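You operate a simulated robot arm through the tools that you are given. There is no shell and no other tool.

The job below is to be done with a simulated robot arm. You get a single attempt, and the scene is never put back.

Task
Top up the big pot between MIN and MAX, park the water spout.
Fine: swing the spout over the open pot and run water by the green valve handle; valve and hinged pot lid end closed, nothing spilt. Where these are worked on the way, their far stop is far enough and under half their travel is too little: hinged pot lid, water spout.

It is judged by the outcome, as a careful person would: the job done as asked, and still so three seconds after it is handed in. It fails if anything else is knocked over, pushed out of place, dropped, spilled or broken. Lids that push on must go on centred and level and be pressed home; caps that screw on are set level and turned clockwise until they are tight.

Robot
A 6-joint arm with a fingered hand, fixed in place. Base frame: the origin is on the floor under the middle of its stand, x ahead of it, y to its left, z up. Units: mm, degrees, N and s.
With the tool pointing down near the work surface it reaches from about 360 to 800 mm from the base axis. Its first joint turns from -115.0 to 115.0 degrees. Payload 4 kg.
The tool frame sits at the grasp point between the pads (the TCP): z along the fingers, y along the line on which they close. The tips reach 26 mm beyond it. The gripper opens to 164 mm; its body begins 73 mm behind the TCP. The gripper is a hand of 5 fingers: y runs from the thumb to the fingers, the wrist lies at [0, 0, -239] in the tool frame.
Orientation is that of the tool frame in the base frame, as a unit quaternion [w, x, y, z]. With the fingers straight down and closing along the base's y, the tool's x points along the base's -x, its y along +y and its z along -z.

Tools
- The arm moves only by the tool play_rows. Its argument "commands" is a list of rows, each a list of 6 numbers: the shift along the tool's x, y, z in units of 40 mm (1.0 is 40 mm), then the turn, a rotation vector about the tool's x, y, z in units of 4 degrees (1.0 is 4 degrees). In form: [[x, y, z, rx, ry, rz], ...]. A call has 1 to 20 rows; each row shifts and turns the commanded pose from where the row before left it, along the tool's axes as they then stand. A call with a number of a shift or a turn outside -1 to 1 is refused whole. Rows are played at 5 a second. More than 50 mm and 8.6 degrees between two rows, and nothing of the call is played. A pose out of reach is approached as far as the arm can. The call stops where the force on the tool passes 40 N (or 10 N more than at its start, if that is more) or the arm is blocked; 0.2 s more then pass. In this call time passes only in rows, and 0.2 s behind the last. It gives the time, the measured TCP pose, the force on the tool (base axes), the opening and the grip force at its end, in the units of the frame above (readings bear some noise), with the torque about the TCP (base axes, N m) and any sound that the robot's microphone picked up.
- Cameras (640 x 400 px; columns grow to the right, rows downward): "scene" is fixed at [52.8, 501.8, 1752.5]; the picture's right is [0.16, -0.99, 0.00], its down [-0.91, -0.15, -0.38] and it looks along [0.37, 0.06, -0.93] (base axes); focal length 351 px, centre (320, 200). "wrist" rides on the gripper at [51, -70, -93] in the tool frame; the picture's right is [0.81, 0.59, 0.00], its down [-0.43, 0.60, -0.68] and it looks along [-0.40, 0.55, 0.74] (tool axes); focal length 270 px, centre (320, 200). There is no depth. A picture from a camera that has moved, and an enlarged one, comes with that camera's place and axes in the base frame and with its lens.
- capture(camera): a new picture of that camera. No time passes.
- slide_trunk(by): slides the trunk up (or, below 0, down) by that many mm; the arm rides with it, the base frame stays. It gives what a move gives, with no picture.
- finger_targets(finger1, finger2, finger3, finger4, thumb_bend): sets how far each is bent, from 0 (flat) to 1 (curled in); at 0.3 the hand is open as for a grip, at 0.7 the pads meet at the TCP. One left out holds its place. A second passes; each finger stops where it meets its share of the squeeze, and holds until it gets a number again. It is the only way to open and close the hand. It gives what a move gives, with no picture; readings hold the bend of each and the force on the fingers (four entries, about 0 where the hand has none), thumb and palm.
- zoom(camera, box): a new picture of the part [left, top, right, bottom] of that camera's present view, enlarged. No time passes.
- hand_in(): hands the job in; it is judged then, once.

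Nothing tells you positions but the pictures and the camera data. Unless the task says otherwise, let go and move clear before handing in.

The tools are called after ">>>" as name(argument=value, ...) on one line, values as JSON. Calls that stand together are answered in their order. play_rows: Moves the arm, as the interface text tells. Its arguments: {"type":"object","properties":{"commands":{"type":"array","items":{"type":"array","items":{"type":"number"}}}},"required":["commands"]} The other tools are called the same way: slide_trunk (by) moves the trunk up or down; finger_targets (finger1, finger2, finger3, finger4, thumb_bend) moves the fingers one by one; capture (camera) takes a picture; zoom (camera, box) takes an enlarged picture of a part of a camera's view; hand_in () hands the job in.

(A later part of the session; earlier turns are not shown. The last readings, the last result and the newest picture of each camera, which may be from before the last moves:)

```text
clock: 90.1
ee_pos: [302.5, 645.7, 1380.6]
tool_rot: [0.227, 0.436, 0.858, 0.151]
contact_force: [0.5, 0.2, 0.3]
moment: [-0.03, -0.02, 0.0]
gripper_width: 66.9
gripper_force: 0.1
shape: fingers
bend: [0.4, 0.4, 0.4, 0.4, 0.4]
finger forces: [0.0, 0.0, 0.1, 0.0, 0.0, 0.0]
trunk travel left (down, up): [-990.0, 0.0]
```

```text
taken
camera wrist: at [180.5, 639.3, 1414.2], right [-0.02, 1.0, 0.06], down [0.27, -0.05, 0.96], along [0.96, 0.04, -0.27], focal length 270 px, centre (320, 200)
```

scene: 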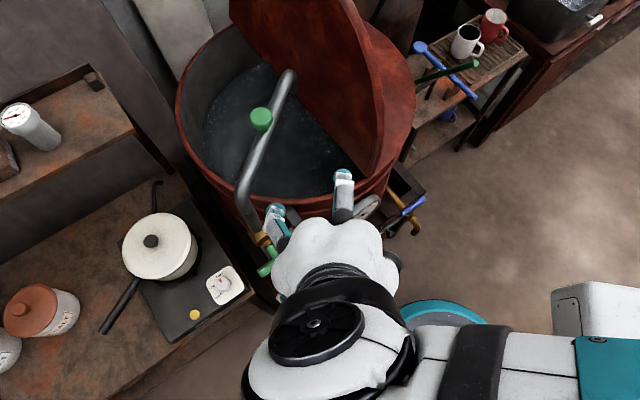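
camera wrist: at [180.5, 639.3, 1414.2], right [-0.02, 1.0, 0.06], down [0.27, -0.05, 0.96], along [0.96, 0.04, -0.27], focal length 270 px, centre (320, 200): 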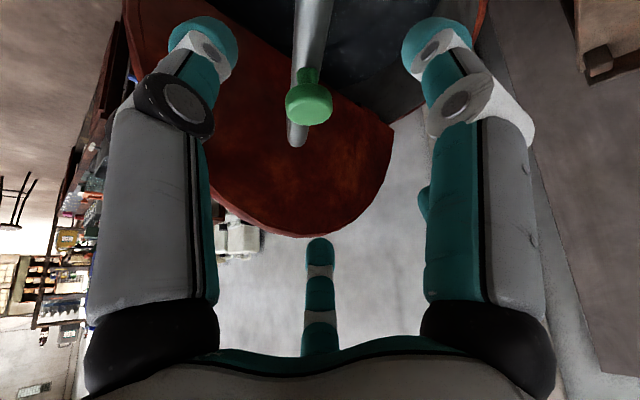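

>>> play_rows(commands=[[-0.042, -0.037, 0.69, 0, 0, 0], [-0.042, -0.037, 0.69, 0, 0, 0], [-0.042, -0.037, 0.69, 0, 0, 0]])

>>> finger_targets(finger1=0.5, finger2=0.5, finger3=0.5, finger4=0.5, thumb_bend=0.5)

>>> capture(camera="wrist")

```text
clock: 90.9
ee_pos: [344.9, 641.6, 1310.0]
tool_rot: [0.228, 0.434, 0.858, 0.153]
contact_force: [0.0, 0.1, 0.0]
moment: [0.01, 0.01, 0.0]
gripper_width: 66.8
gripper_force: 0.1
shape: fingers
bend: [0.4, 0.4, 0.4, 0.4, 0.4]
finger forces: [0.0, 0.0, 0.1, 0.0, 0.0, 0.1]
trunk travel left (down, up): [-990.0, 0.0]
```

```text
clock: 91.9
ee_pos: [342.8, 640.0, 1310.4]
tool_rot: [0.228, 0.436, 0.857, 0.153]
contact_force: [0.5, -0.1, 0.0]
moment: [-0.01, 0.01, 0.01]
gripper_width: 42.6
gripper_force: 0.1
shape: fingers
bend: [0.5, 0.5, 0.5, 0.5, 0.5]
finger forces: [0.0, 0.0, 0.1, 0.0, 0.0, 0.0]
trunk travel left (down, up): [-990.0, 0.0]
```

```text
taken
camera wrist: at [222.2, 635.8, 1343.9], right [-0.02, 1.0, 0.06], down [0.27, -0.05, 0.96], along [0.96, 0.04, -0.27], focal length 270 px, centre (320, 200)
```

wrist: 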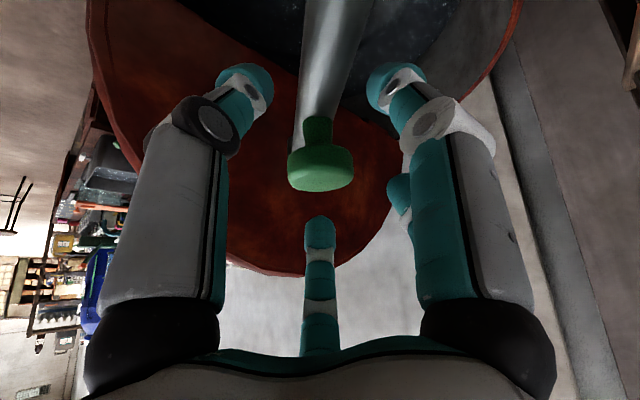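

The knob is well centred. I'll lower the last bit and close the cage.

>>> play_rows(commands=[[0, 0, 0.19, 0, 0, 0], [0, 0, 0.19, 0, 0, 0]])

>>> finger_targets(finger1=0.6, finger2=0.6, finger3=0.6, finger4=0.6, thumb_bend=0.6)

>>> capture(camera="wrist")

```text
clock: 92.5
ee_pos: [351.9, 643.2, 1298.0]
tool_rot: [0.227, 0.435, 0.858, 0.153]
contact_force: [0.4, -0.5, -0.2]
moment: [-0.03, -0.04, -0.01]
gripper_width: 42.7
gripper_force: 0.1
shape: fingers
bend: [0.5, 0.5, 0.5, 0.5, 0.5]
finger forces: [0.0, 0.0, 0.0, 0.0, 0.0, 0.0]
trunk travel left (down, up): [-990.0, 0.0]
```

```text
clock: 93.5
ee_pos: [352.3, 642.2, 1295.7]
tool_rot: [0.227, 0.436, 0.857, 0.153]
contact_force: [0.7, 0.2, 0.5]
moment: [0.01, -0.04, 0.02]
gripper_width: 18.1
gripper_force: 0.0
shape: fingers
bend: [0.6, 0.6, 0.6, 0.6, 0.6]
finger forces: [0.1, 0.1, 0.0, 0.0, 0.1, 0.0]
trunk travel left (down, up): [-990.0, 0.0]
```

```text
taken
camera wrist: at [230.5, 636.5, 1331.3], right [-0.02, 1.0, 0.06], down [0.27, -0.05, 0.96], along [0.96, 0.04, -0.27], focal length 270 px, centre (320, 200)
```

wrist: 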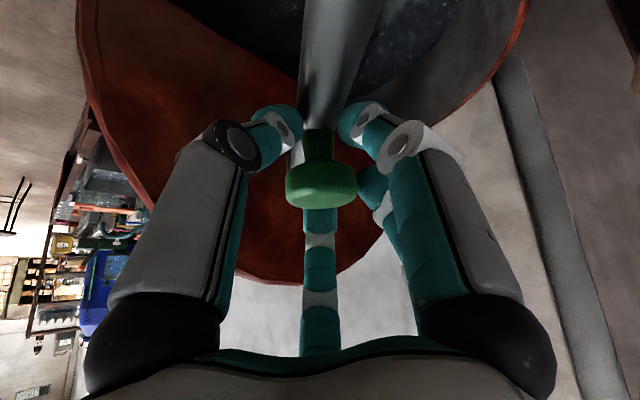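

Caged. I'll swing the spout back the other way around its pivot.

>>> play_rows(commands=[[0.165, 0.124, 0.016, -0.26, 0.458, -0.851], [0.165, 0.124, 0.016, -0.26, 0.458, -0.851], [0.165, 0.124, 0.016, -0.26, 0.458, -0.851], [0.165, 0.124, 0.016, -0.26, 0.458, -0.851], [0.165, 0.124, 0.016, -0.26, 0.458, -0.851], [0.165, 0.124, 0.016, -0.26, 0.458, -0.851]])

>>> capture(camera="wrist")

```text
clock: 94.9
ee_pos: [344.4, 690.5, 1297.6]
tool_rot: [0.192, 0.246, 0.93, 0.196]
contact_force: [0.9, 1.0, -0.4]
moment: [-0.04, -0.01, 0.01]
gripper_width: 18.4
gripper_force: 0.6
shape: fingers
bend: [0.6, 0.6, 0.6, 0.6, 0.6]
finger forces: [0.0, 0.0, 0.0, 0.5, 0.7, 0.0]
trunk travel left (down, up): [-990.0, 0.0]
```

```text
taken
camera wrist: at [234.8, 636.0, 1331.7], right [-0.43, 0.9, 0.06], down [0.27, 0.06, 0.96], along [0.86, 0.43, -0.27], focal length 270 px, centre (320, 200)
```

wrist: 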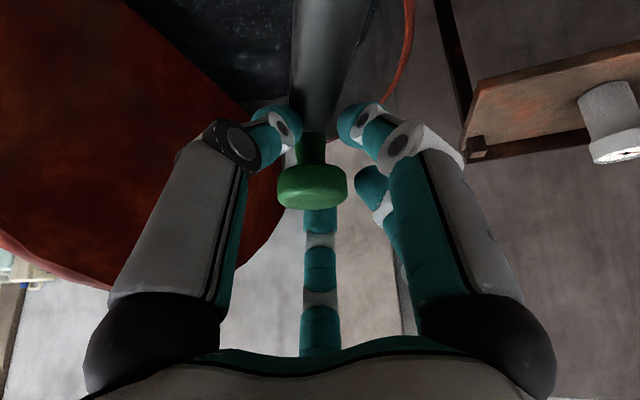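

The spout follows with under 1 N. Continuing the swing.

>>> play_rows(commands=[[0.165, 0.124, 0.016, -0.26, 0.458, -0.851], [0.165, 0.124, 0.016, -0.26, 0.458, -0.851], [0.165, 0.124, 0.016, -0.26, 0.458, -0.851], [0.165, 0.124, 0.016, -0.26, 0.458, -0.851], [0.165, 0.124, 0.016, -0.26, 0.458, -0.851], [0.165, 0.124, 0.016, -0.26, 0.458, -0.851]])

>>> capture(camera="wrist")

>>> capture(camera="scene")

```text
clock: 96.3
ee_pos: [319.1, 732.6, 1298.8]
tool_rot: [0.146, 0.047, 0.96, 0.232]
contact_force: [1.0, -0.6, 0.6]
moment: [0.0, 0.0, 0.0]
gripper_width: 18.2
gripper_force: 0.9
shape: fingers
bend: [0.6, 0.6, 0.6, 0.59, 0.6]
finger forces: [0.1, 0.0, 0.1, 0.6, 0.5, 0.0]
trunk travel left (down, up): [-990.0, 0.0]
```

```text
taken
camera wrist: at [240.7, 637.8, 1332.5], right [-0.76, 0.65, 0.06], down [0.22, 0.17, 0.96], along [0.62, 0.74, -0.27], focal length 270 px, centre (320, 200)
```

wrist: 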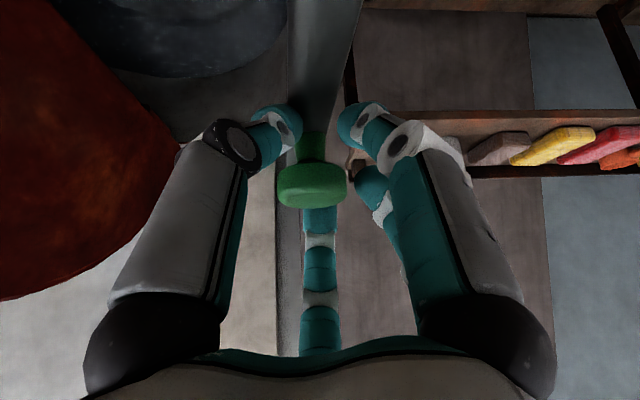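

```text
taken
```

scene: 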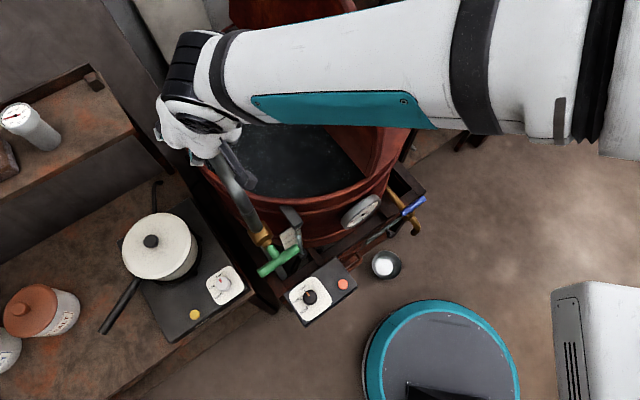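

>>> play_rows(commands=[[0.165, 0.124, 0.016, -0.26, 0.458, -0.851], [0.165, 0.124, 0.016, -0.26, 0.458, -0.851], [0.165, 0.124, 0.016, -0.26, 0.458, -0.851], [0.165, 0.124, 0.016, -0.26, 0.458, -0.851]])

>>> capture(camera="wrist")

```text
clock: 97.3
ee_pos: [291.7, 752.6, 1300.3]
tool_rot: [0.114, -0.086, 0.957, 0.251]
contact_force: [-0.2, 0.4, 0.3]
moment: [-0.02, -0.06, 0.03]
gripper_width: 18.1
gripper_force: 0.4
shape: fingers
bend: [0.6, 0.6, 0.6, 0.59, 0.6]
finger forces: [0.0, 0.0, 0.1, 0.4, 0.6, 0.0]
trunk travel left (down, up): [-990.0, 0.0]
```

```text
taken
camera wrist: at [243.5, 639.9, 1332.6], right [-0.91, 0.42, 0.06], down [0.17, 0.22, 0.96], along [0.39, 0.88, -0.27], focal length 270 px, centre (320, 200)
```

wrist: 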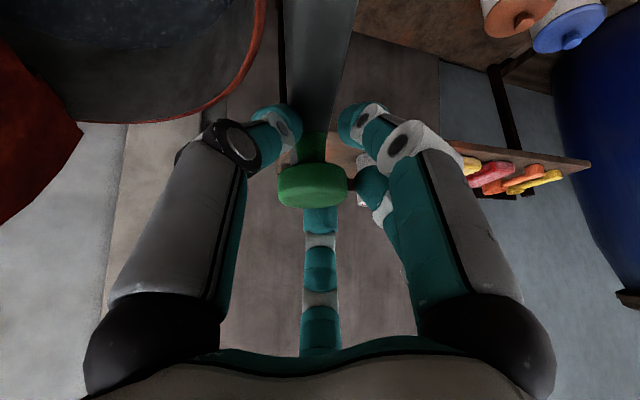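

The spout is about back at its original angle with no resistance yet. I'll step on until I feel the parked stop.

>>> play_rows(commands=[[0.0825, 0.062, 0.008, -0.13, 0.229, -0.4255], [0.0825, 0.062, 0.008, -0.13, 0.229, -0.4255]])

>>> capture(camera="wrist")

```text
clock: 97.9
ee_pos: [288.0, 755.1, 1300.3]
tool_rot: [0.105, -0.119, 0.954, 0.255]
contact_force: [9.2, -3.0, 4.5]
moment: [-0.17, -0.4, 0.04]
gripper_width: 19.4
gripper_force: 5.6
shape: fingers
bend: [0.6, 0.6, 0.6, 0.59, 0.59]
finger forces: [0.0, 0.0, 0.0, 1.1, 9.3, 0.0]
trunk travel left (down, up): [-990.0, 0.0]
```

```text
taken
camera wrist: at [246.9, 639.5, 1333.4], right [-0.93, 0.35, 0.06], down [0.15, 0.23, 0.96], along [0.33, 0.91, -0.27], focal length 270 px, centre (320, 200)
```

wrist: 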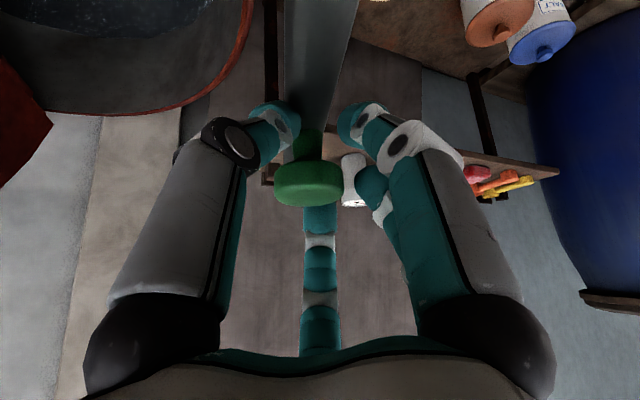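

The thumb feels about 10 N, so the spout is against its parked stop. I'll release and retreat.

>>> finger_targets(finger1=0.4, finger2=0.4, finger3=0.4, finger4=0.4, thumb_bend=0.4)

>>> play_rows(commands=[[0, 0, -0.6, 0, 0, 0], [0, 0, -0.6, 0, 0, 0], [0, 0, -0.6, 0, 0, 0], [0, 0, -0.6, 0, 0, 0]])

>>> capture(camera="wrist")

>>> capture(camera="scene")

```text
clock: 98.9
ee_pos: [285.6, 755.8, 1300.5]
tool_rot: [0.104, -0.118, 0.954, 0.255]
contact_force: [0.0, -0.3, 0.1]
moment: [0.02, 0.0, 0.0]
gripper_width: 66.5
gripper_force: 0.1
shape: fingers
bend: [0.4, 0.4, 0.4, 0.4, 0.4]
finger forces: [0.0, 0.0, 0.0, 0.0, 0.1, 0.1]
trunk travel left (down, up): [-990.0, 0.0]
```

```text
clock: 99.9
ee_pos: [272.0, 704.6, 1380.6]
tool_rot: [0.106, -0.119, 0.954, 0.253]
contact_force: [0.2, 0.1, 0.0]
moment: [0.05, 0.0, -0.05]
gripper_width: 66.7
gripper_force: 0.1
shape: fingers
bend: [0.4, 0.4, 0.4, 0.4, 0.4]
finger forces: [0.0, 0.0, 0.0, 0.1, 0.0, 0.0]
trunk travel left (down, up): [-990.0, 0.0]
```

```text
taken
camera wrist: at [230.4, 589.5, 1413.9], right [-0.93, 0.35, 0.06], down [0.15, 0.23, 0.96], along [0.33, 0.91, -0.27], focal length 270 px, centre (320, 200)
```

wrist: 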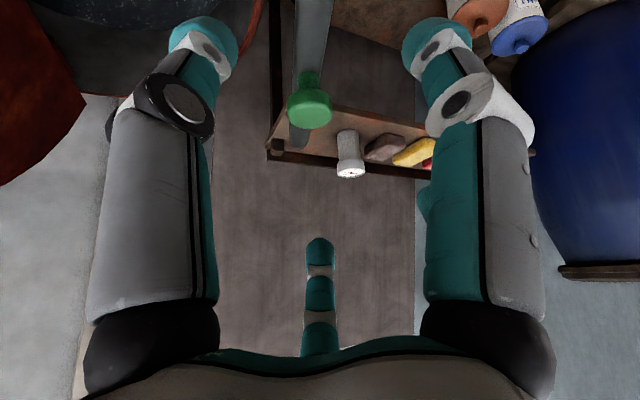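

```text
taken
```

scene: 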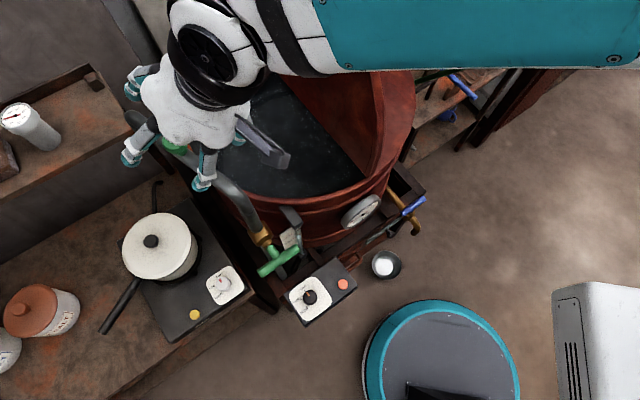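

The spout is parked and released. To close the lid under control I'll retrace the opening path: go round to the hinge side, hook the bar again, and lower the lid.

>>> play_rows(commands=[[-0.294, -0.764, -0.387, 0, 0, 0], [-0.294, -0.764, -0.387, 0, 0, 0], [-0.294, -0.764, -0.387, 0, 0, 0], [-0.294, -0.764, -0.387, 0, 0, 0], [-0.294, -0.764, -0.387, 0, 0, 0], [-0.294, -0.764, -0.387, 0, 0, 0], [-0.294, -0.764, -0.387, 0, 0, 0], [-0.294, -0.764, -0.387, 0, 0, 0], [-0.294, -0.764, -0.387, 0, 0, 0]])

>>> play_rows(commands=[[0, 0, 0, -0.839, 0.2925, -0.359], [0, 0, 0, -0.839, 0.2925, -0.359], [0, 0, 0, -0.839, 0.2925, -0.359], [0, 0, 0, -0.839, 0.2925, -0.359], [0, 0, 0, -0.839, 0.2925, -0.359], [0, 0, 0, -0.839, 0.2925, -0.359], [0, 0, 0, -0.839, 0.2925, -0.359], [0, 0, 0, -0.839, 0.2925, -0.359], [0, 0, 0, -0.839, 0.2925, -0.359], [0, 0, 0, -0.839, 0.2925, -0.359], [0, 0, 0, -0.839, 0.2925, -0.359], [0, 0, 0, -0.839, 0.2925, -0.359]])

>>> finger_targets(finger1=0.0, finger2=0.71, finger3=0.71, finger4=0.0, thumb_bend=0.3)

>>> capture(camera="scene")

>>> capture(camera="wrist")

>>> zoom(camera="scene", box=[274, 222, 314, 252])

```text
clock: 101.9
ee_pos: [431.9, 422.7, 1400.3]
tool_rot: [0.104, -0.12, 0.954, 0.256]
contact_force: [1.0, 0.4, -0.7]
moment: [0.04, 0.0, 0.01]
gripper_width: 66.8
gripper_force: 0.0
shape: fingers
bend: [0.4, 0.4, 0.4, 0.4, 0.4]
finger forces: [0.1, 0.1, 0.0, 0.0, 0.0, 0.0]
trunk travel left (down, up): [-990.0, 0.0]
```

```text
clock: 104.5
ee_pos: [431.6, 423.2, 1401.4]
tool_rot: [-0.021, -0.316, 0.786, 0.531]
contact_force: [0.4, 0.0, -0.4]
moment: [0.01, 0.01, 0.01]
gripper_width: 67.0
gripper_force: 0.2
shape: fingers
bend: [0.4, 0.4, 0.4, 0.4, 0.4]
finger forces: [0.1, 0.0, 0.0, 0.0, 0.0, 0.0]
trunk travel left (down, up): [-990.0, 0.0]
```

```text
clock: 105.5
ee_pos: [430.2, 422.1, 1403.3]
tool_rot: [-0.021, -0.316, 0.786, 0.532]
contact_force: [-0.2, 0.3, 0.2]
moment: [-0.01, -0.02, 0.03]
gripper_width: 109.6
gripper_force: 0.2
shape: fingers
bend: [0.01, 0.69, 0.69, 0.01, 0.3]
finger forces: [0.0, 0.0, 0.0, 0.1, 0.0, 0.0]
trunk travel left (down, up): [-990.0, 0.0]
```

```text
taken
```

scene: 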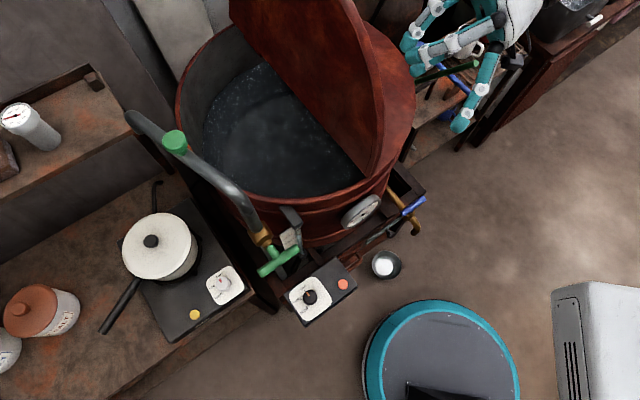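

```text
taken
camera wrist: at [458.0, 302.3, 1366.4], right [-0.93, -0.28, 0.25], down [0.31, -0.19, 0.93], along [-0.21, 0.94, 0.27], focal length 270 px, centre (320, 200)
```

wrist: 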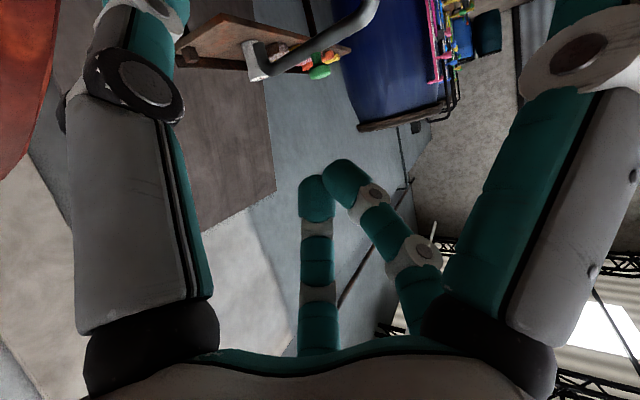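

```text
13.33 times, centred on (294, 237) of scene
camera zoom: at [52.8, 501.8, 1752.5], right [0.16, -0.99, 0.0], down [-0.91, -0.15, -0.38], along [0.37, 0.06, -0.93], focal length 4681 px, centre (667, -293)
```

zoom: 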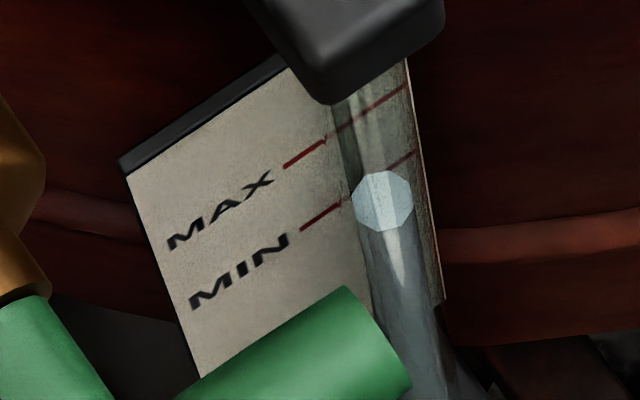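

The valve handle and spout are back where they started, and the level holds between the marks. Now I'll go back to the lid handle along the path I left by.

>>> play_rows(commands=[[-0.68, -0.58, 0.06, 0, 0, 0], [-0.7, -0.6, 0, 0, 0, 0], [-0.7, -0.6, 0, 0, 0, 0], [-0.7, -0.6, 0, 0, 0, 0], [-0.7, -0.6, 0, 0, 0, 0], [-0.3, -0.8, 0.03, 0, 0, 0]])

>>> capture(camera="wrist")

>>> capture(camera="scene")

```text
clock: 106.9
ee_pos: [622.4, 468.6, 1317.1]
tool_rot: [-0.02, -0.316, 0.786, 0.531]
contact_force: [-0.2, 0.0, -0.4]
moment: [0.01, 0.01, -0.05]
gripper_width: 109.8
gripper_force: 0.0
shape: fingers
bend: [0.01, 0.69, 0.69, 0.01, 0.3]
finger forces: [0.1, 0.1, 0.0, 0.0, 0.1, 0.0]
trunk travel left (down, up): [-990.0, 0.0]
```

```text
taken
camera wrist: at [650.6, 348.9, 1282.4], right [-0.93, -0.28, 0.25], down [0.31, -0.19, 0.93], along [-0.21, 0.94, 0.27], focal length 270 px, centre (320, 200)
```

wrist: 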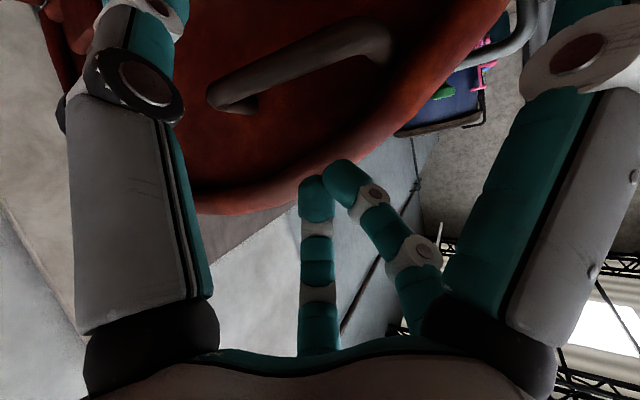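

```text
taken
```

scene: 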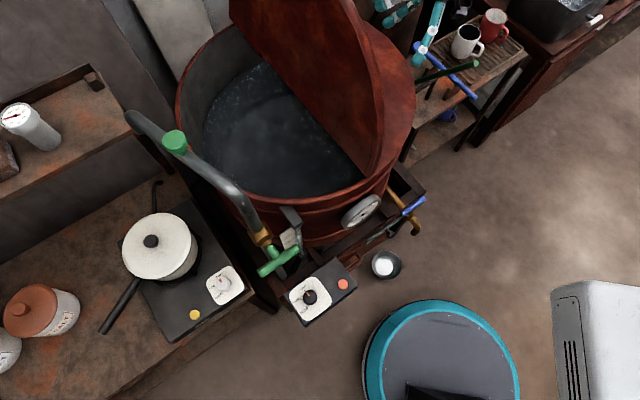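

The bar appears exactly where I left it. I'll approach in reverse: forward along the hand axis to just above the bar, then check before sliding the fingers down behind it.

>>> play_rows(commands=[[0, 0, 0.575, 0, 0, 0], [0, 0, 0.575, 0, 0, 0], [0, 0, 0.575, 0, 0, 0]])

>>> capture(camera="wrist")

>>> zoom(camera="scene", box=[220, 0, 460, 150])

```text
clock: 107.7
ee_pos: [597.5, 524.9, 1286.1]
tool_rot: [-0.021, -0.316, 0.786, 0.531]
contact_force: [0.7, -1.8, -0.6]
moment: [0.0, 0.03, 0.0]
gripper_width: 109.8
gripper_force: 0.0
shape: fingers
bend: [0.01, 0.71, 0.7, 0.01, 0.3]
finger forces: [0.0, 0.0, 0.0, 0.0, 0.1, 0.0]
trunk travel left (down, up): [-990.0, 0.0]
```

```text
taken
camera wrist: at [624.7, 405.8, 1251.6], right [-0.93, -0.28, 0.25], down [0.31, -0.19, 0.93], along [-0.21, 0.94, 0.27], focal length 270 px, centre (320, 200)
```

wrist: 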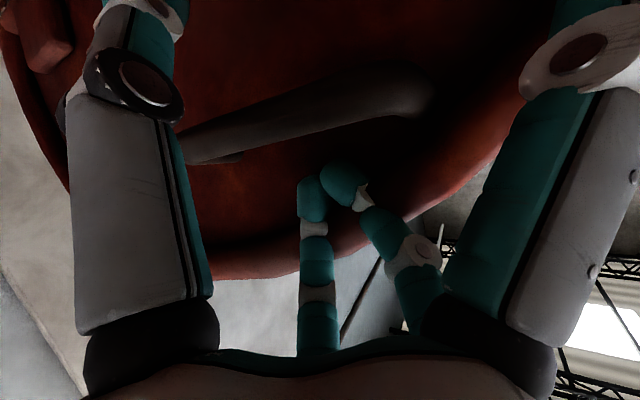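

```text
2.67 times, centred on (340, 75) of scene
camera zoom: at [52.8, 501.8, 1752.5], right [0.16, -0.99, 0.0], down [-0.91, -0.15, -0.38], along [0.37, 0.06, -0.93], focal length 936 px, centre (267, 533)
```

zoom: 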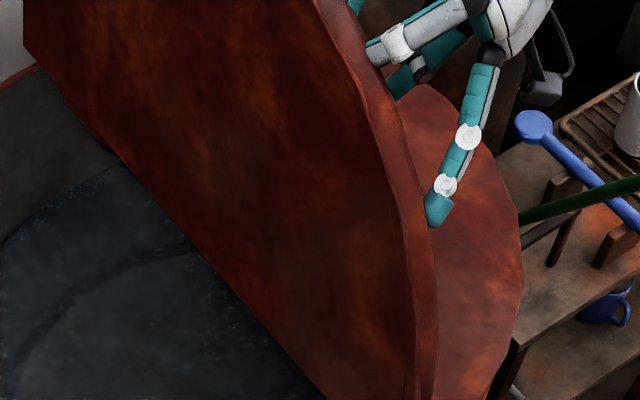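

>>> play_rows(commands=[[0.2, -0.22, 0.17, 0, 0, 0], [0.1, -0.27, 0.14, 0, 0, 0]])

>>> capture(camera="wrist")

>>> zoom(camera="scene", box=[220, 0, 460, 150])

```text
clock: 108.3
ee_pos: [591.7, 524.5, 1260.4]
tool_rot: [-0.021, -0.316, 0.786, 0.531]
contact_force: [1.3, -0.6, -0.7]
moment: [-0.01, 0.02, -0.02]
gripper_width: 109.9
gripper_force: 0.1
shape: fingers
bend: [0.01, 0.71, 0.7, 0.01, 0.3]
finger forces: [0.0, 0.0, 0.0, 0.0, 0.0, 0.1]
trunk travel left (down, up): [-990.0, 0.0]
```

```text
taken
camera wrist: at [619.4, 403.7, 1225.8], right [-0.93, -0.28, 0.25], down [0.31, -0.19, 0.93], along [-0.21, 0.94, 0.27], focal length 270 px, centre (320, 200)
```

wrist: 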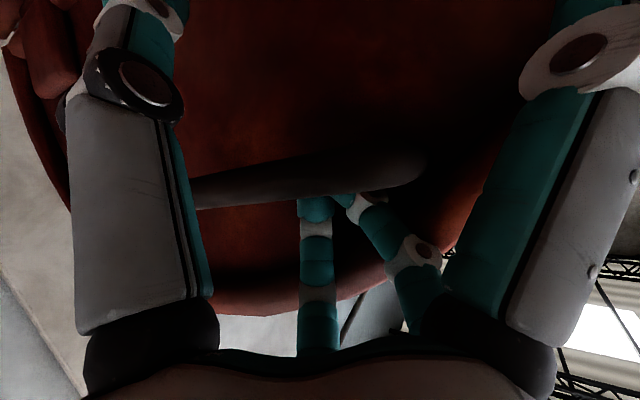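

```text
2.67 times, centred on (340, 75) of scene
camera zoom: at [52.8, 501.8, 1752.5], right [0.16, -0.99, 0.0], down [-0.91, -0.15, -0.38], along [0.37, 0.06, -0.93], focal length 936 px, centre (267, 533)
```

zoom: 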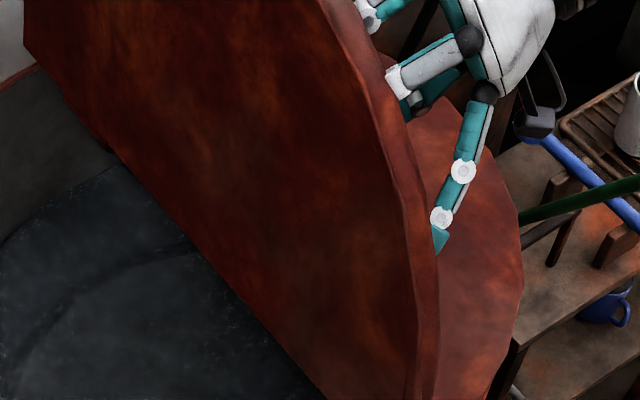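

The fingertips are passing behind the bar as planned. I'll lower a bit more to seat the hook, then close the thumb to lock the bar in.

>>> play_rows(commands=[[0.1, -0.33, 0.17, 0, 0, 0], [0.03, -0.1, 0.05, 0, 0, 0]])

>>> finger_targets(thumb_bend=0.7)

>>> capture(camera="wrist")

```text
clock: 108.9
ee_pos: [592.0, 522.7, 1240.6]
tool_rot: [-0.021, -0.317, 0.785, 0.532]
contact_force: [0.2, 0.5, 0.6]
moment: [-0.02, 0.0, -0.05]
gripper_width: 110.1
gripper_force: 0.4
shape: fingers
bend: [0.01, 0.71, 0.7, 0.01, 0.3]
finger forces: [0.0, 1.3, 0.0, 0.0, 0.0, 0.0]
trunk travel left (down, up): [-990.0, 0.0]
```

```text
clock: 109.9
ee_pos: [592.5, 524.0, 1241.7]
tool_rot: [-0.021, -0.316, 0.786, 0.531]
contact_force: [0.5, 0.0, 0.5]
moment: [0.0, 0.08, 0.01]
gripper_width: 101.4
gripper_force: 1.2
shape: fingers
bend: [0.01, 0.71, 0.69, 0.01, 0.7]
finger forces: [0.0, 1.5, 0.1, 0.0, 0.1, 0.0]
trunk travel left (down, up): [-990.0, 0.0]
```

```text
taken
camera wrist: at [619.8, 403.7, 1206.2], right [-0.93, -0.28, 0.25], down [0.31, -0.19, 0.93], along [-0.21, 0.94, 0.27], focal length 270 px, centre (320, 200)
```

wrist: 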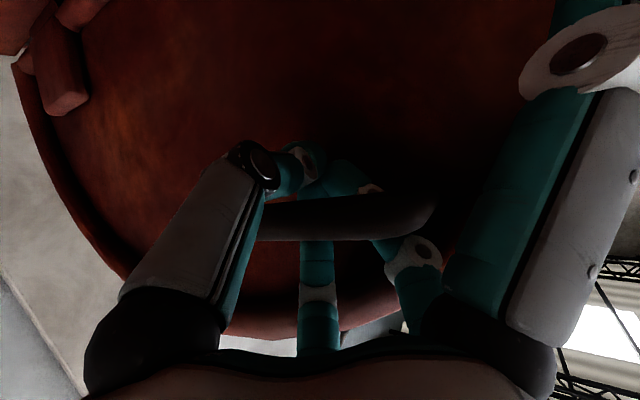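

The bar is caged, with fingers 2 and 3 behind it and the thumb in front. I'll start lowering the lid along the reverse arc.

>>> play_rows(commands=[[0.045, 0.3, 0.283, 0, 0, 0], [0.053, 0.28, 0.298, 0, 0, 0], [0.06, 0.258, 0.315, 0, 0, 0]])

>>> capture(camera="wrist")

>>> capture(camera="scene")

```text
clock: 110.7
ee_pos: [558.0, 555.6, 1250.7]
tool_rot: [-0.021, -0.316, 0.786, 0.531]
contact_force: [1.6, -1.0, -1.2]
moment: [0.0, -0.02, 0.0]
gripper_width: 101.1
gripper_force: 0.0
shape: fingers
bend: [0.01, 0.71, 0.7, 0.01, 0.7]
finger forces: [0.0, 0.1, 0.0, 0.1, 0.0, 0.0]
trunk travel left (down, up): [-990.0, 0.0]
```

```text
taken
camera wrist: at [585.1, 437.4, 1216.9], right [-0.93, -0.28, 0.25], down [0.31, -0.19, 0.93], along [-0.21, 0.94, 0.27], focal length 270 px, centre (320, 200)
```

wrist: 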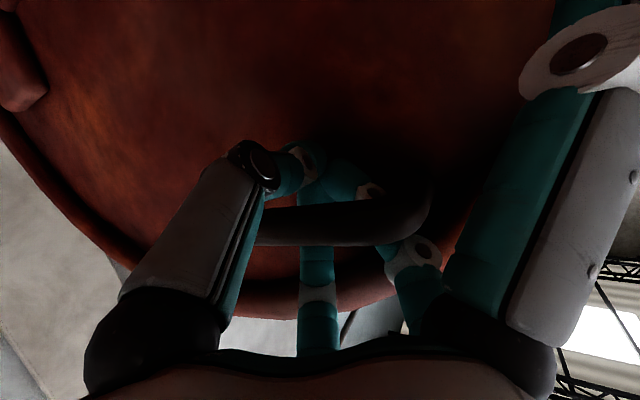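

```text
taken
```

scene: 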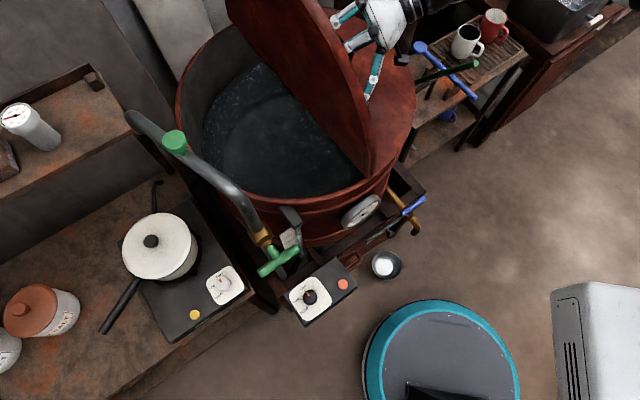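

The lid follows the hand smoothly. Continuing down in small steps.

>>> play_rows(commands=[[0.083, 0.22, 0.348, 0.55, 0, 0], [0.09, 0.195, 0.36, 0.55, 0, 0]])

>>> capture(camera="wrist")

>>> capture(camera="scene")

```text
clock: 111.3
ee_pos: [534.9, 580.6, 1250.5]
tool_rot: [-0.008, -0.317, 0.805, 0.501]
contact_force: [0.1, -0.2, 0.4]
moment: [-0.01, 0.01, -0.02]
gripper_width: 101.5
gripper_force: 0.1
shape: fingers
bend: [0.01, 0.71, 0.7, 0.01, 0.7]
finger forces: [0.0, 0.0, 0.0, 0.0, 0.1, 0.0]
trunk travel left (down, up): [-990.0, 0.0]
```

```text
taken
camera wrist: at [560.5, 459.6, 1224.0], right [-0.94, -0.24, 0.23], down [0.27, -0.14, 0.95], along [-0.2, 0.96, 0.2], focal length 270 px, centre (320, 200)
```

wrist: 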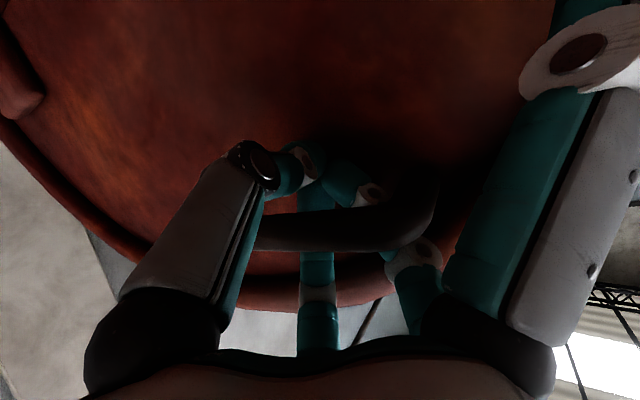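

```text
taken
```

scene: 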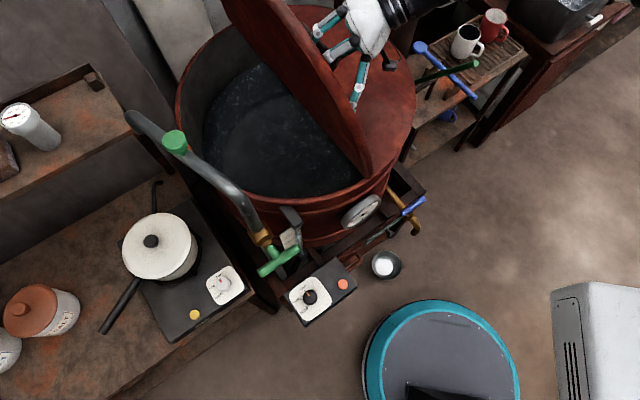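

>>> play_rows(commands=[[0.1, 0.195, 0.358, 0.55, 0, 0], [0.107, 0.17, 0.365, 0.55, 0, 0]])

>>> play_rows(commands=[[0, 0, 0, 0, 1, 0], [0, 0, 0, 0, 1, 0], [0, 0, 0, 0, 1, 0]])

>>> capture(camera="wrist")

>>> capture(camera="scene")

```text
clock: 111.9
ee_pos: [512.1, 605.7, 1246.4]
tool_rot: [0.003, -0.316, 0.825, 0.468]
contact_force: [0.6, -1.3, 0.4]
moment: [-0.03, 0.0, 0.03]
gripper_width: 101.2
gripper_force: 0.1
shape: fingers
bend: [0.0, 0.71, 0.7, 0.01, 0.7]
finger forces: [0.2, 0.0, 0.0, 0.0, 0.1, 0.0]
trunk travel left (down, up): [-990.0, 0.0]
```

```text
clock: 112.7
ee_pos: [512.3, 606.3, 1245.8]
tool_rot: [-0.084, -0.364, 0.82, 0.434]
contact_force: [0.8, -0.6, -0.4]
moment: [0.02, 0.01, 0.03]
gripper_width: 101.3
gripper_force: 0.1
shape: fingers
bend: [0.0, 0.71, 0.7, 0.01, 0.7]
finger forces: [0.0, 0.0, 0.0, 0.0, 0.1, 0.0]
trunk travel left (down, up): [-990.0, 0.0]
```

```text
taken
camera wrist: at [554.7, 485.3, 1238.4], right [-0.89, -0.33, 0.31], down [0.31, 0.06, 0.95], along [-0.33, 0.94, 0.04], focal length 270 px, centre (320, 200)
```

wrist: 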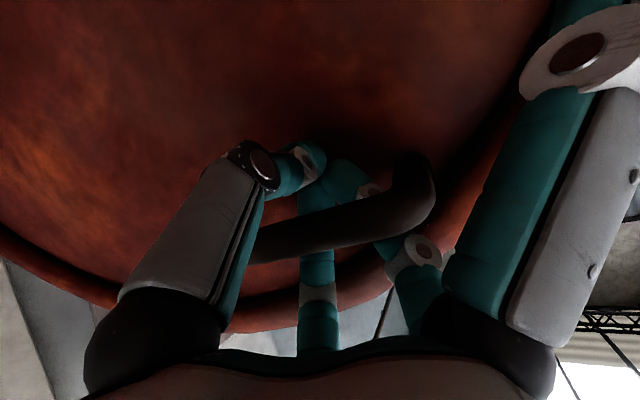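

```text
taken
```

scene: 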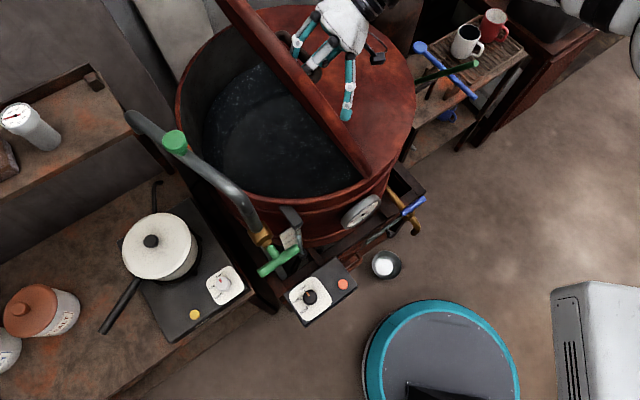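

>>> play_rows(commands=[[0.035, 0.173, 0.38, 0.6, 0, 0], [0.04, 0.165, 0.383, 0.6, 0, 0], [0.044, 0.153, 0.388, 0.6, 0, 0], [0.048, 0.143, 0.393, 0.6, 0, 0]])

>>> capture(camera="wrist")

>>> capture(camera="scene")

```text
clock: 113.7
ee_pos: [466.1, 651.2, 1221.0]
tool_rot: [-0.053, -0.37, 0.854, 0.362]
contact_force: [-1.4, 3.0, -0.7]
moment: [-0.04, -0.04, -0.07]
gripper_width: 101.0
gripper_force: 0.8
shape: fingers
bend: [0.0, 0.69, 0.69, 0.01, 0.7]
finger forces: [0.1, 2.2, 0.6, 0.0, 0.0, 0.0]
trunk travel left (down, up): [-990.0, 0.0]
```

```text
taken
camera wrist: at [504.3, 530.2, 1233.8], right [-0.93, -0.27, 0.24], down [0.2, 0.17, 0.96], along [-0.3, 0.95, -0.11], focal length 270 px, centre (320, 200)
```

wrist: 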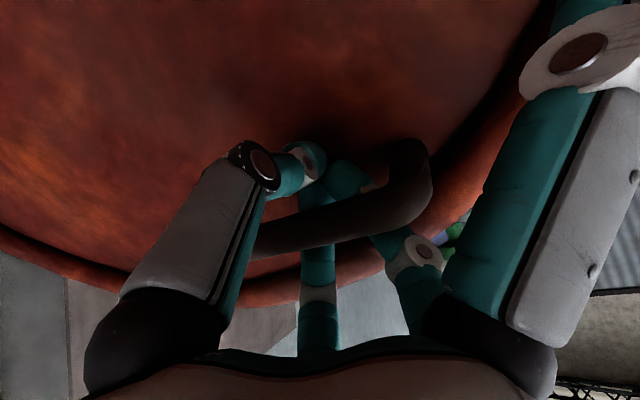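

```text
taken
```

scene: 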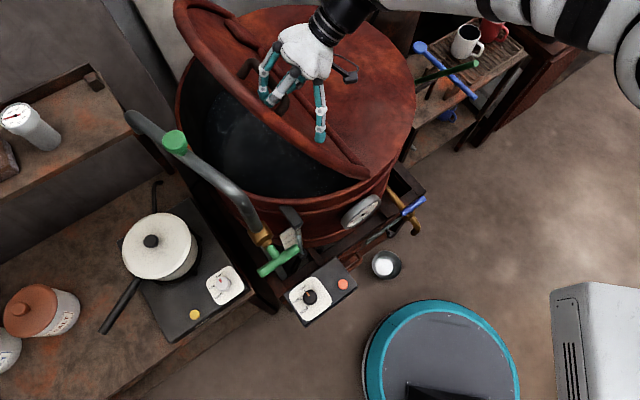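

>>> play_rows(commands=[[0.05, 0.13, 0.393, 0.56, 0, 0], [0.053, 0.118, 0.395, 0.56, 0, 0], [0.058, 0.105, 0.398, 0.56, 0, 0], [0.06, 0.093, 0.401, 0.56, 0, 0]])

>>> capture(camera="wrist")

>>> capture(camera="scene")

```text
clock: 114.7
ee_pos: [427.9, 688.8, 1181.6]
tool_rot: [-0.024, -0.372, 0.88, 0.295]
contact_force: [-3.1, 2.6, -3.0]
moment: [-0.01, -0.03, -0.03]
gripper_width: 101.5
gripper_force: 1.7
shape: fingers
bend: [0.0, 0.69, 0.69, 0.01, 0.7]
finger forces: [0.0, 1.9, 1.3, 0.1, 0.1, 0.0]
trunk travel left (down, up): [-990.0, 0.0]
```

```text
taken
camera wrist: at [460.9, 569.4, 1211.6], right [-0.96, -0.22, 0.17], down [0.11, 0.28, 0.96], along [-0.26, 0.94, -0.24], focal length 270 px, centre (320, 200)
```

wrist: 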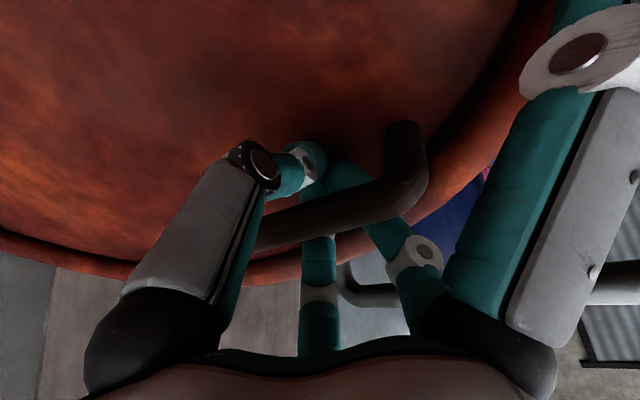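

```text
taken
```

scene: 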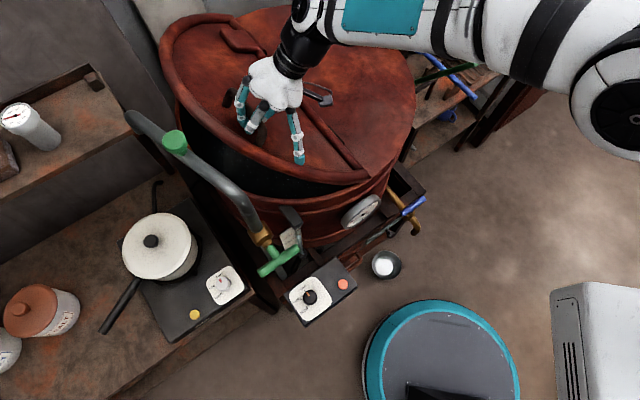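

>>> play_rows(commands=[[0.064, 0.08, 0.4, 0.55, 0, 0], [0.067, 0.069, 0.405, 0.55, 0, 0], [0.07, 0.051, 0.405, 0.55, 0, 0], [0.073, 0.043, 0.405, 0.55, 0, 0]])

>>> capture(camera="wrist")

>>> capture(camera="scene")

```text
clock: 115.7
ee_pos: [400.3, 717.1, 1128.2]
tool_rot: [0.006, -0.373, 0.899, 0.227]
contact_force: [-1.9, 1.6, -3.9]
moment: [-0.04, -0.01, 0.04]
gripper_width: 101.5
gripper_force: 2.1
shape: fingers
bend: [0.0, 0.69, 0.69, 0.01, 0.7]
finger forces: [0.1, 0.1, 4.7, 0.1, 0.0, 0.1]
trunk travel left (down, up): [-990.0, 0.0]
```

```text
taken
camera wrist: at [425.4, 600.8, 1174.5], right [-0.98, -0.18, 0.09], down [0.02, 0.38, 0.93], along [-0.2, 0.91, -0.37], focal length 270 px, centre (320, 200)
```

wrist: 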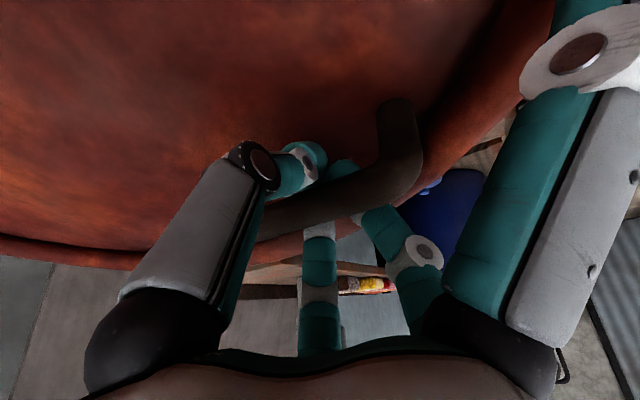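

```text
taken
```

scene: 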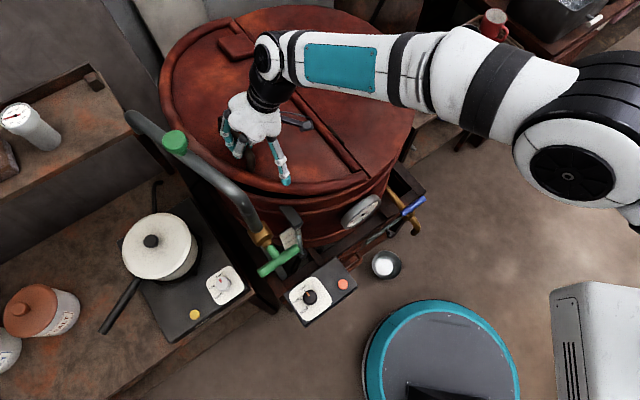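

The lid is about 15° from closed. I'll ease it down the rest of the way.

>>> play_rows(commands=[[0.045, 0.028, 0.405, 0.72, 0, 0], [0.048, 0.018, 0.407, 0.72, 0, 0], [0.048, 0.013, 0.4, 0.72, 0, 0]])

>>> capture(camera="wrist")

>>> capture(camera="scene")

```text
clock: 116.5
ee_pos: [388.5, 731.7, 1084.0]
tool_rot: [0.034, -0.372, 0.914, 0.157]
contact_force: [-2.2, -0.9, -4.5]
moment: [-0.04, 0.06, 0.02]
gripper_width: 101.1
gripper_force: 3.4
shape: fingers
bend: [0.0, 0.69, 0.69, 0.01, 0.69]
finger forces: [0.1, 0.0, 4.2, 0.1, 2.2, 0.0]
trunk travel left (down, up): [-990.0, 0.0]
```

```text
taken
camera wrist: at [405.3, 621.6, 1144.1], right [-0.99, -0.14, 0.01], down [-0.06, 0.48, 0.88], along [-0.13, 0.87, -0.48], focal length 270 px, centre (320, 200)
```

wrist: 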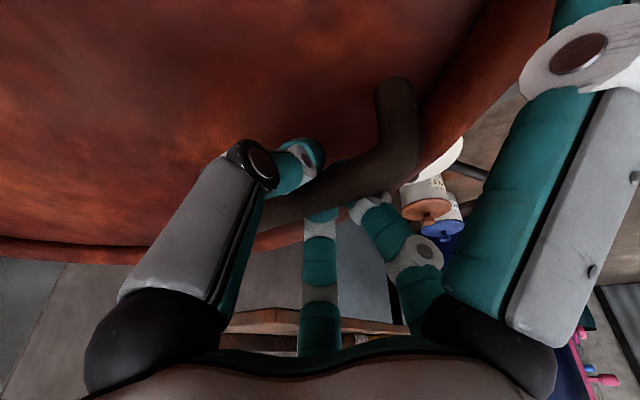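

```text
taken
```

scene: 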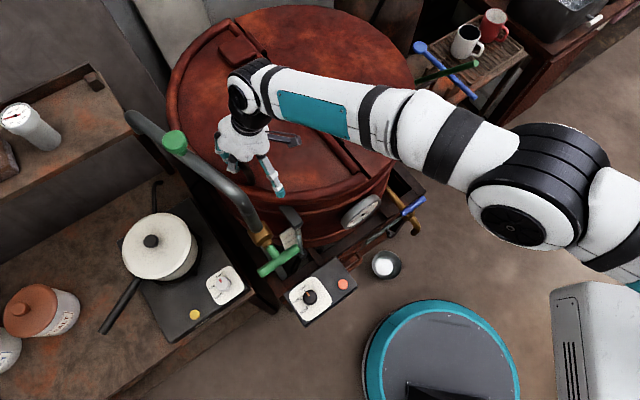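

>>> play_rows(commands=[[0.02, 0.01, 0.2, 0.4, 0, 0], [0.02, 0.01, 0.16, 0.3, 0, 0]])

>>> capture(camera="wrist")

>>> zoom(camera="scene", box=[150, 0, 430, 200])

```text
clock: 117.1
ee_pos: [385.2, 732.1, 1073.3]
tool_rot: [0.044, -0.371, 0.917, 0.137]
contact_force: [1.5, 0.8, -1.5]
moment: [0.03, 0.0, 0.03]
gripper_width: 100.8
gripper_force: 1.0
shape: fingers
bend: [0.0, 0.69, 0.69, 0.01, 0.69]
finger forces: [0.0, 0.1, 0.1, 0.0, 1.9, 0.0]
trunk travel left (down, up): [-990.0, 0.0]
```

```text
taken
camera wrist: at [399.4, 624.6, 1137.5], right [-0.99, -0.14, -0.02], down [-0.09, 0.51, 0.86], along [-0.11, 0.85, -0.51], focal length 270 px, centre (320, 200)
```

wrist: 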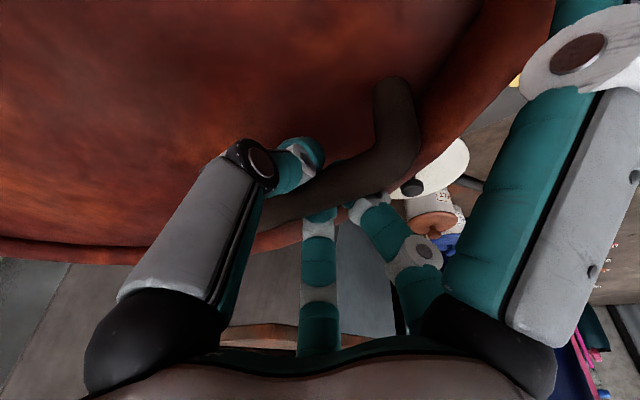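

```text
2.00 times, centred on (290, 100) of scene
camera zoom: at [52.8, 501.8, 1752.5], right [0.16, -0.99, 0.0], down [-0.91, -0.15, -0.38], along [0.37, 0.06, -0.93], focal length 702 px, centre (380, 400)
```

zoom: 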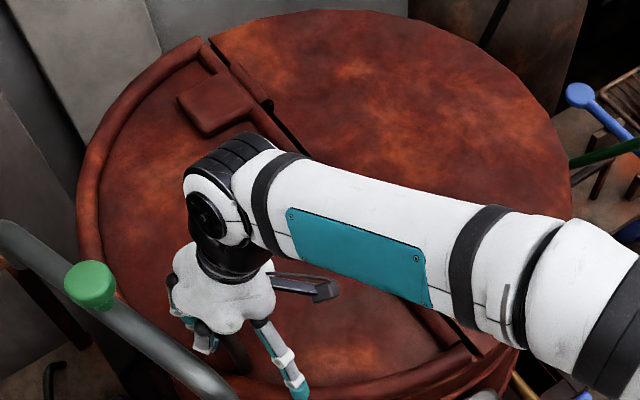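

The lid is down and the hooked fingers are unloaded. I'll open fingers 2 and 3, raise slightly, open the thumb, then back out the way I came in.

>>> finger_targets(finger2=0.3, finger3=0.3)

>>> play_rows(commands=[[0, 0, -0.17, 0, 0, 0]])

>>> finger_targets(thumb_bend=0.48)

>>> capture(camera="wrist")

```text
clock: 118.1
ee_pos: [383.0, 733.2, 1071.7]
tool_rot: [0.044, -0.371, 0.918, 0.137]
contact_force: [0.9, -0.1, -0.4]
moment: [0.01, -0.01, -0.03]
gripper_width: 101.3
gripper_force: 1.0
shape: fingers
bend: [0.0, 0.3, 0.3, 0.01, 0.69]
finger forces: [0.1, 0.1, 0.0, 0.1, 1.2, 0.0]
trunk travel left (down, up): [-990.0, 0.0]
```

```text
clock: 118.5
ee_pos: [385.2, 733.6, 1076.0]
tool_rot: [0.041, -0.371, 0.918, 0.136]
contact_force: [0.6, -1.0, -4.8]
moment: [0.0, 0.03, 0.03]
gripper_width: 100.6
gripper_force: 2.1
shape: fingers
bend: [0.0, 0.3, 0.3, 0.01, 0.69]
finger forces: [0.1, 0.0, 0.0, 0.0, 3.9, 0.1]
trunk travel left (down, up): [-990.0, 0.0]
```

```text
clock: 119.5
ee_pos: [385.3, 733.4, 1078.8]
tool_rot: [0.044, -0.371, 0.917, 0.137]
contact_force: [0.6, -0.1, 0.3]
moment: [-0.04, -0.01, -0.02]
gripper_width: 101.0
gripper_force: 0.1
shape: fingers
bend: [0.0, 0.3, 0.3, 0.01, 0.48]
finger forces: [0.1, 0.1, 0.1, 0.0, 0.1, 0.0]
trunk travel left (down, up): [-990.0, 0.0]
```

```text
taken
camera wrist: at [400.3, 625.1, 1142.2], right [-0.99, -0.14, -0.02], down [-0.08, 0.51, 0.86], along [-0.11, 0.85, -0.51], focal length 270 px, centre (320, 200)
```

wrist: 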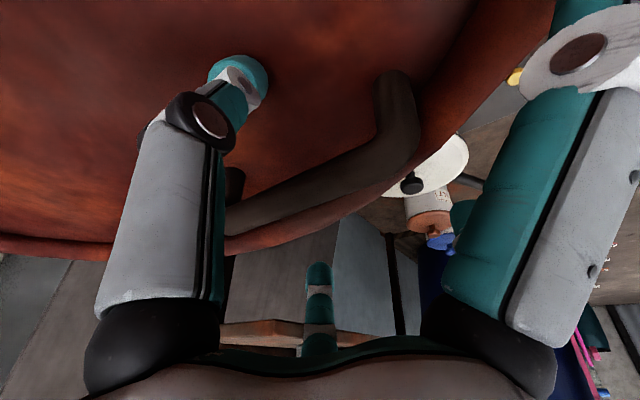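

The bar is free. I'll retreat along the original approach path, clear of the spout.

>>> play_rows(commands=[[0.01, -0.03, -0.763, 0, 0, 0], [0.01, -0.12, -0.763, 0, 0, 0], [0.01, -0.12, -0.763, 0, 0, 0], [-0.0175, -0.2475, -0.7175, 0, 0, 0], [-0.0175, -0.2475, -0.7175, 0, 0, 0], [0.119, -0.02, -0.75, 0, 0, 0], [0.119, -0.02, -0.75, 0, 0, 0], [0.119, -0.02, -0.75, 0, 0, 0], [0.119, -0.02, -0.75, 0, 0, 0]])

>>> capture(camera="wrist")

>>> capture(camera="scene")

```text
clock: 121.5
ee_pos: [402.6, 620.9, 1327.6]
tool_rot: [0.043, -0.37, 0.918, 0.137]
contact_force: [-0.6, 0.0, 0.0]
moment: [0.02, 0.03, 0.01]
gripper_width: 100.8
gripper_force: 0.1
shape: fingers
bend: [0.0, 0.3, 0.3, 0.01, 0.48]
finger forces: [0.1, 0.1, 0.0, 0.1, 0.0, 0.1]
trunk travel left (down, up): [-990.0, 0.0]
```

```text
taken
camera wrist: at [416.8, 512.5, 1390.8], right [-0.99, -0.14, -0.02], down [-0.08, 0.51, 0.86], along [-0.11, 0.85, -0.51], focal length 270 px, centre (320, 200)
```

wrist: 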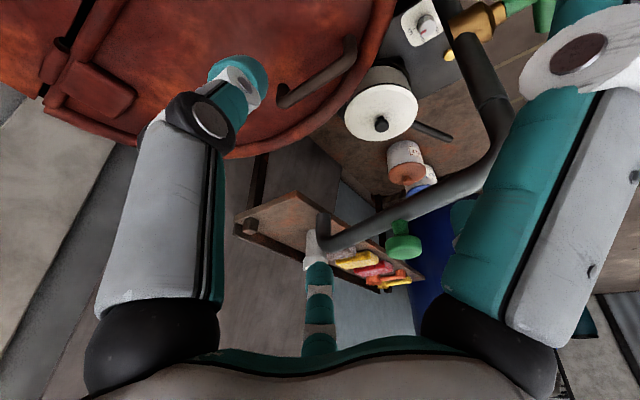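

```text
taken
```

scene: 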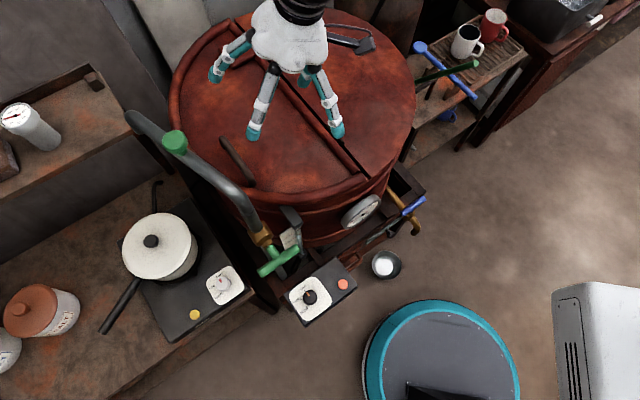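

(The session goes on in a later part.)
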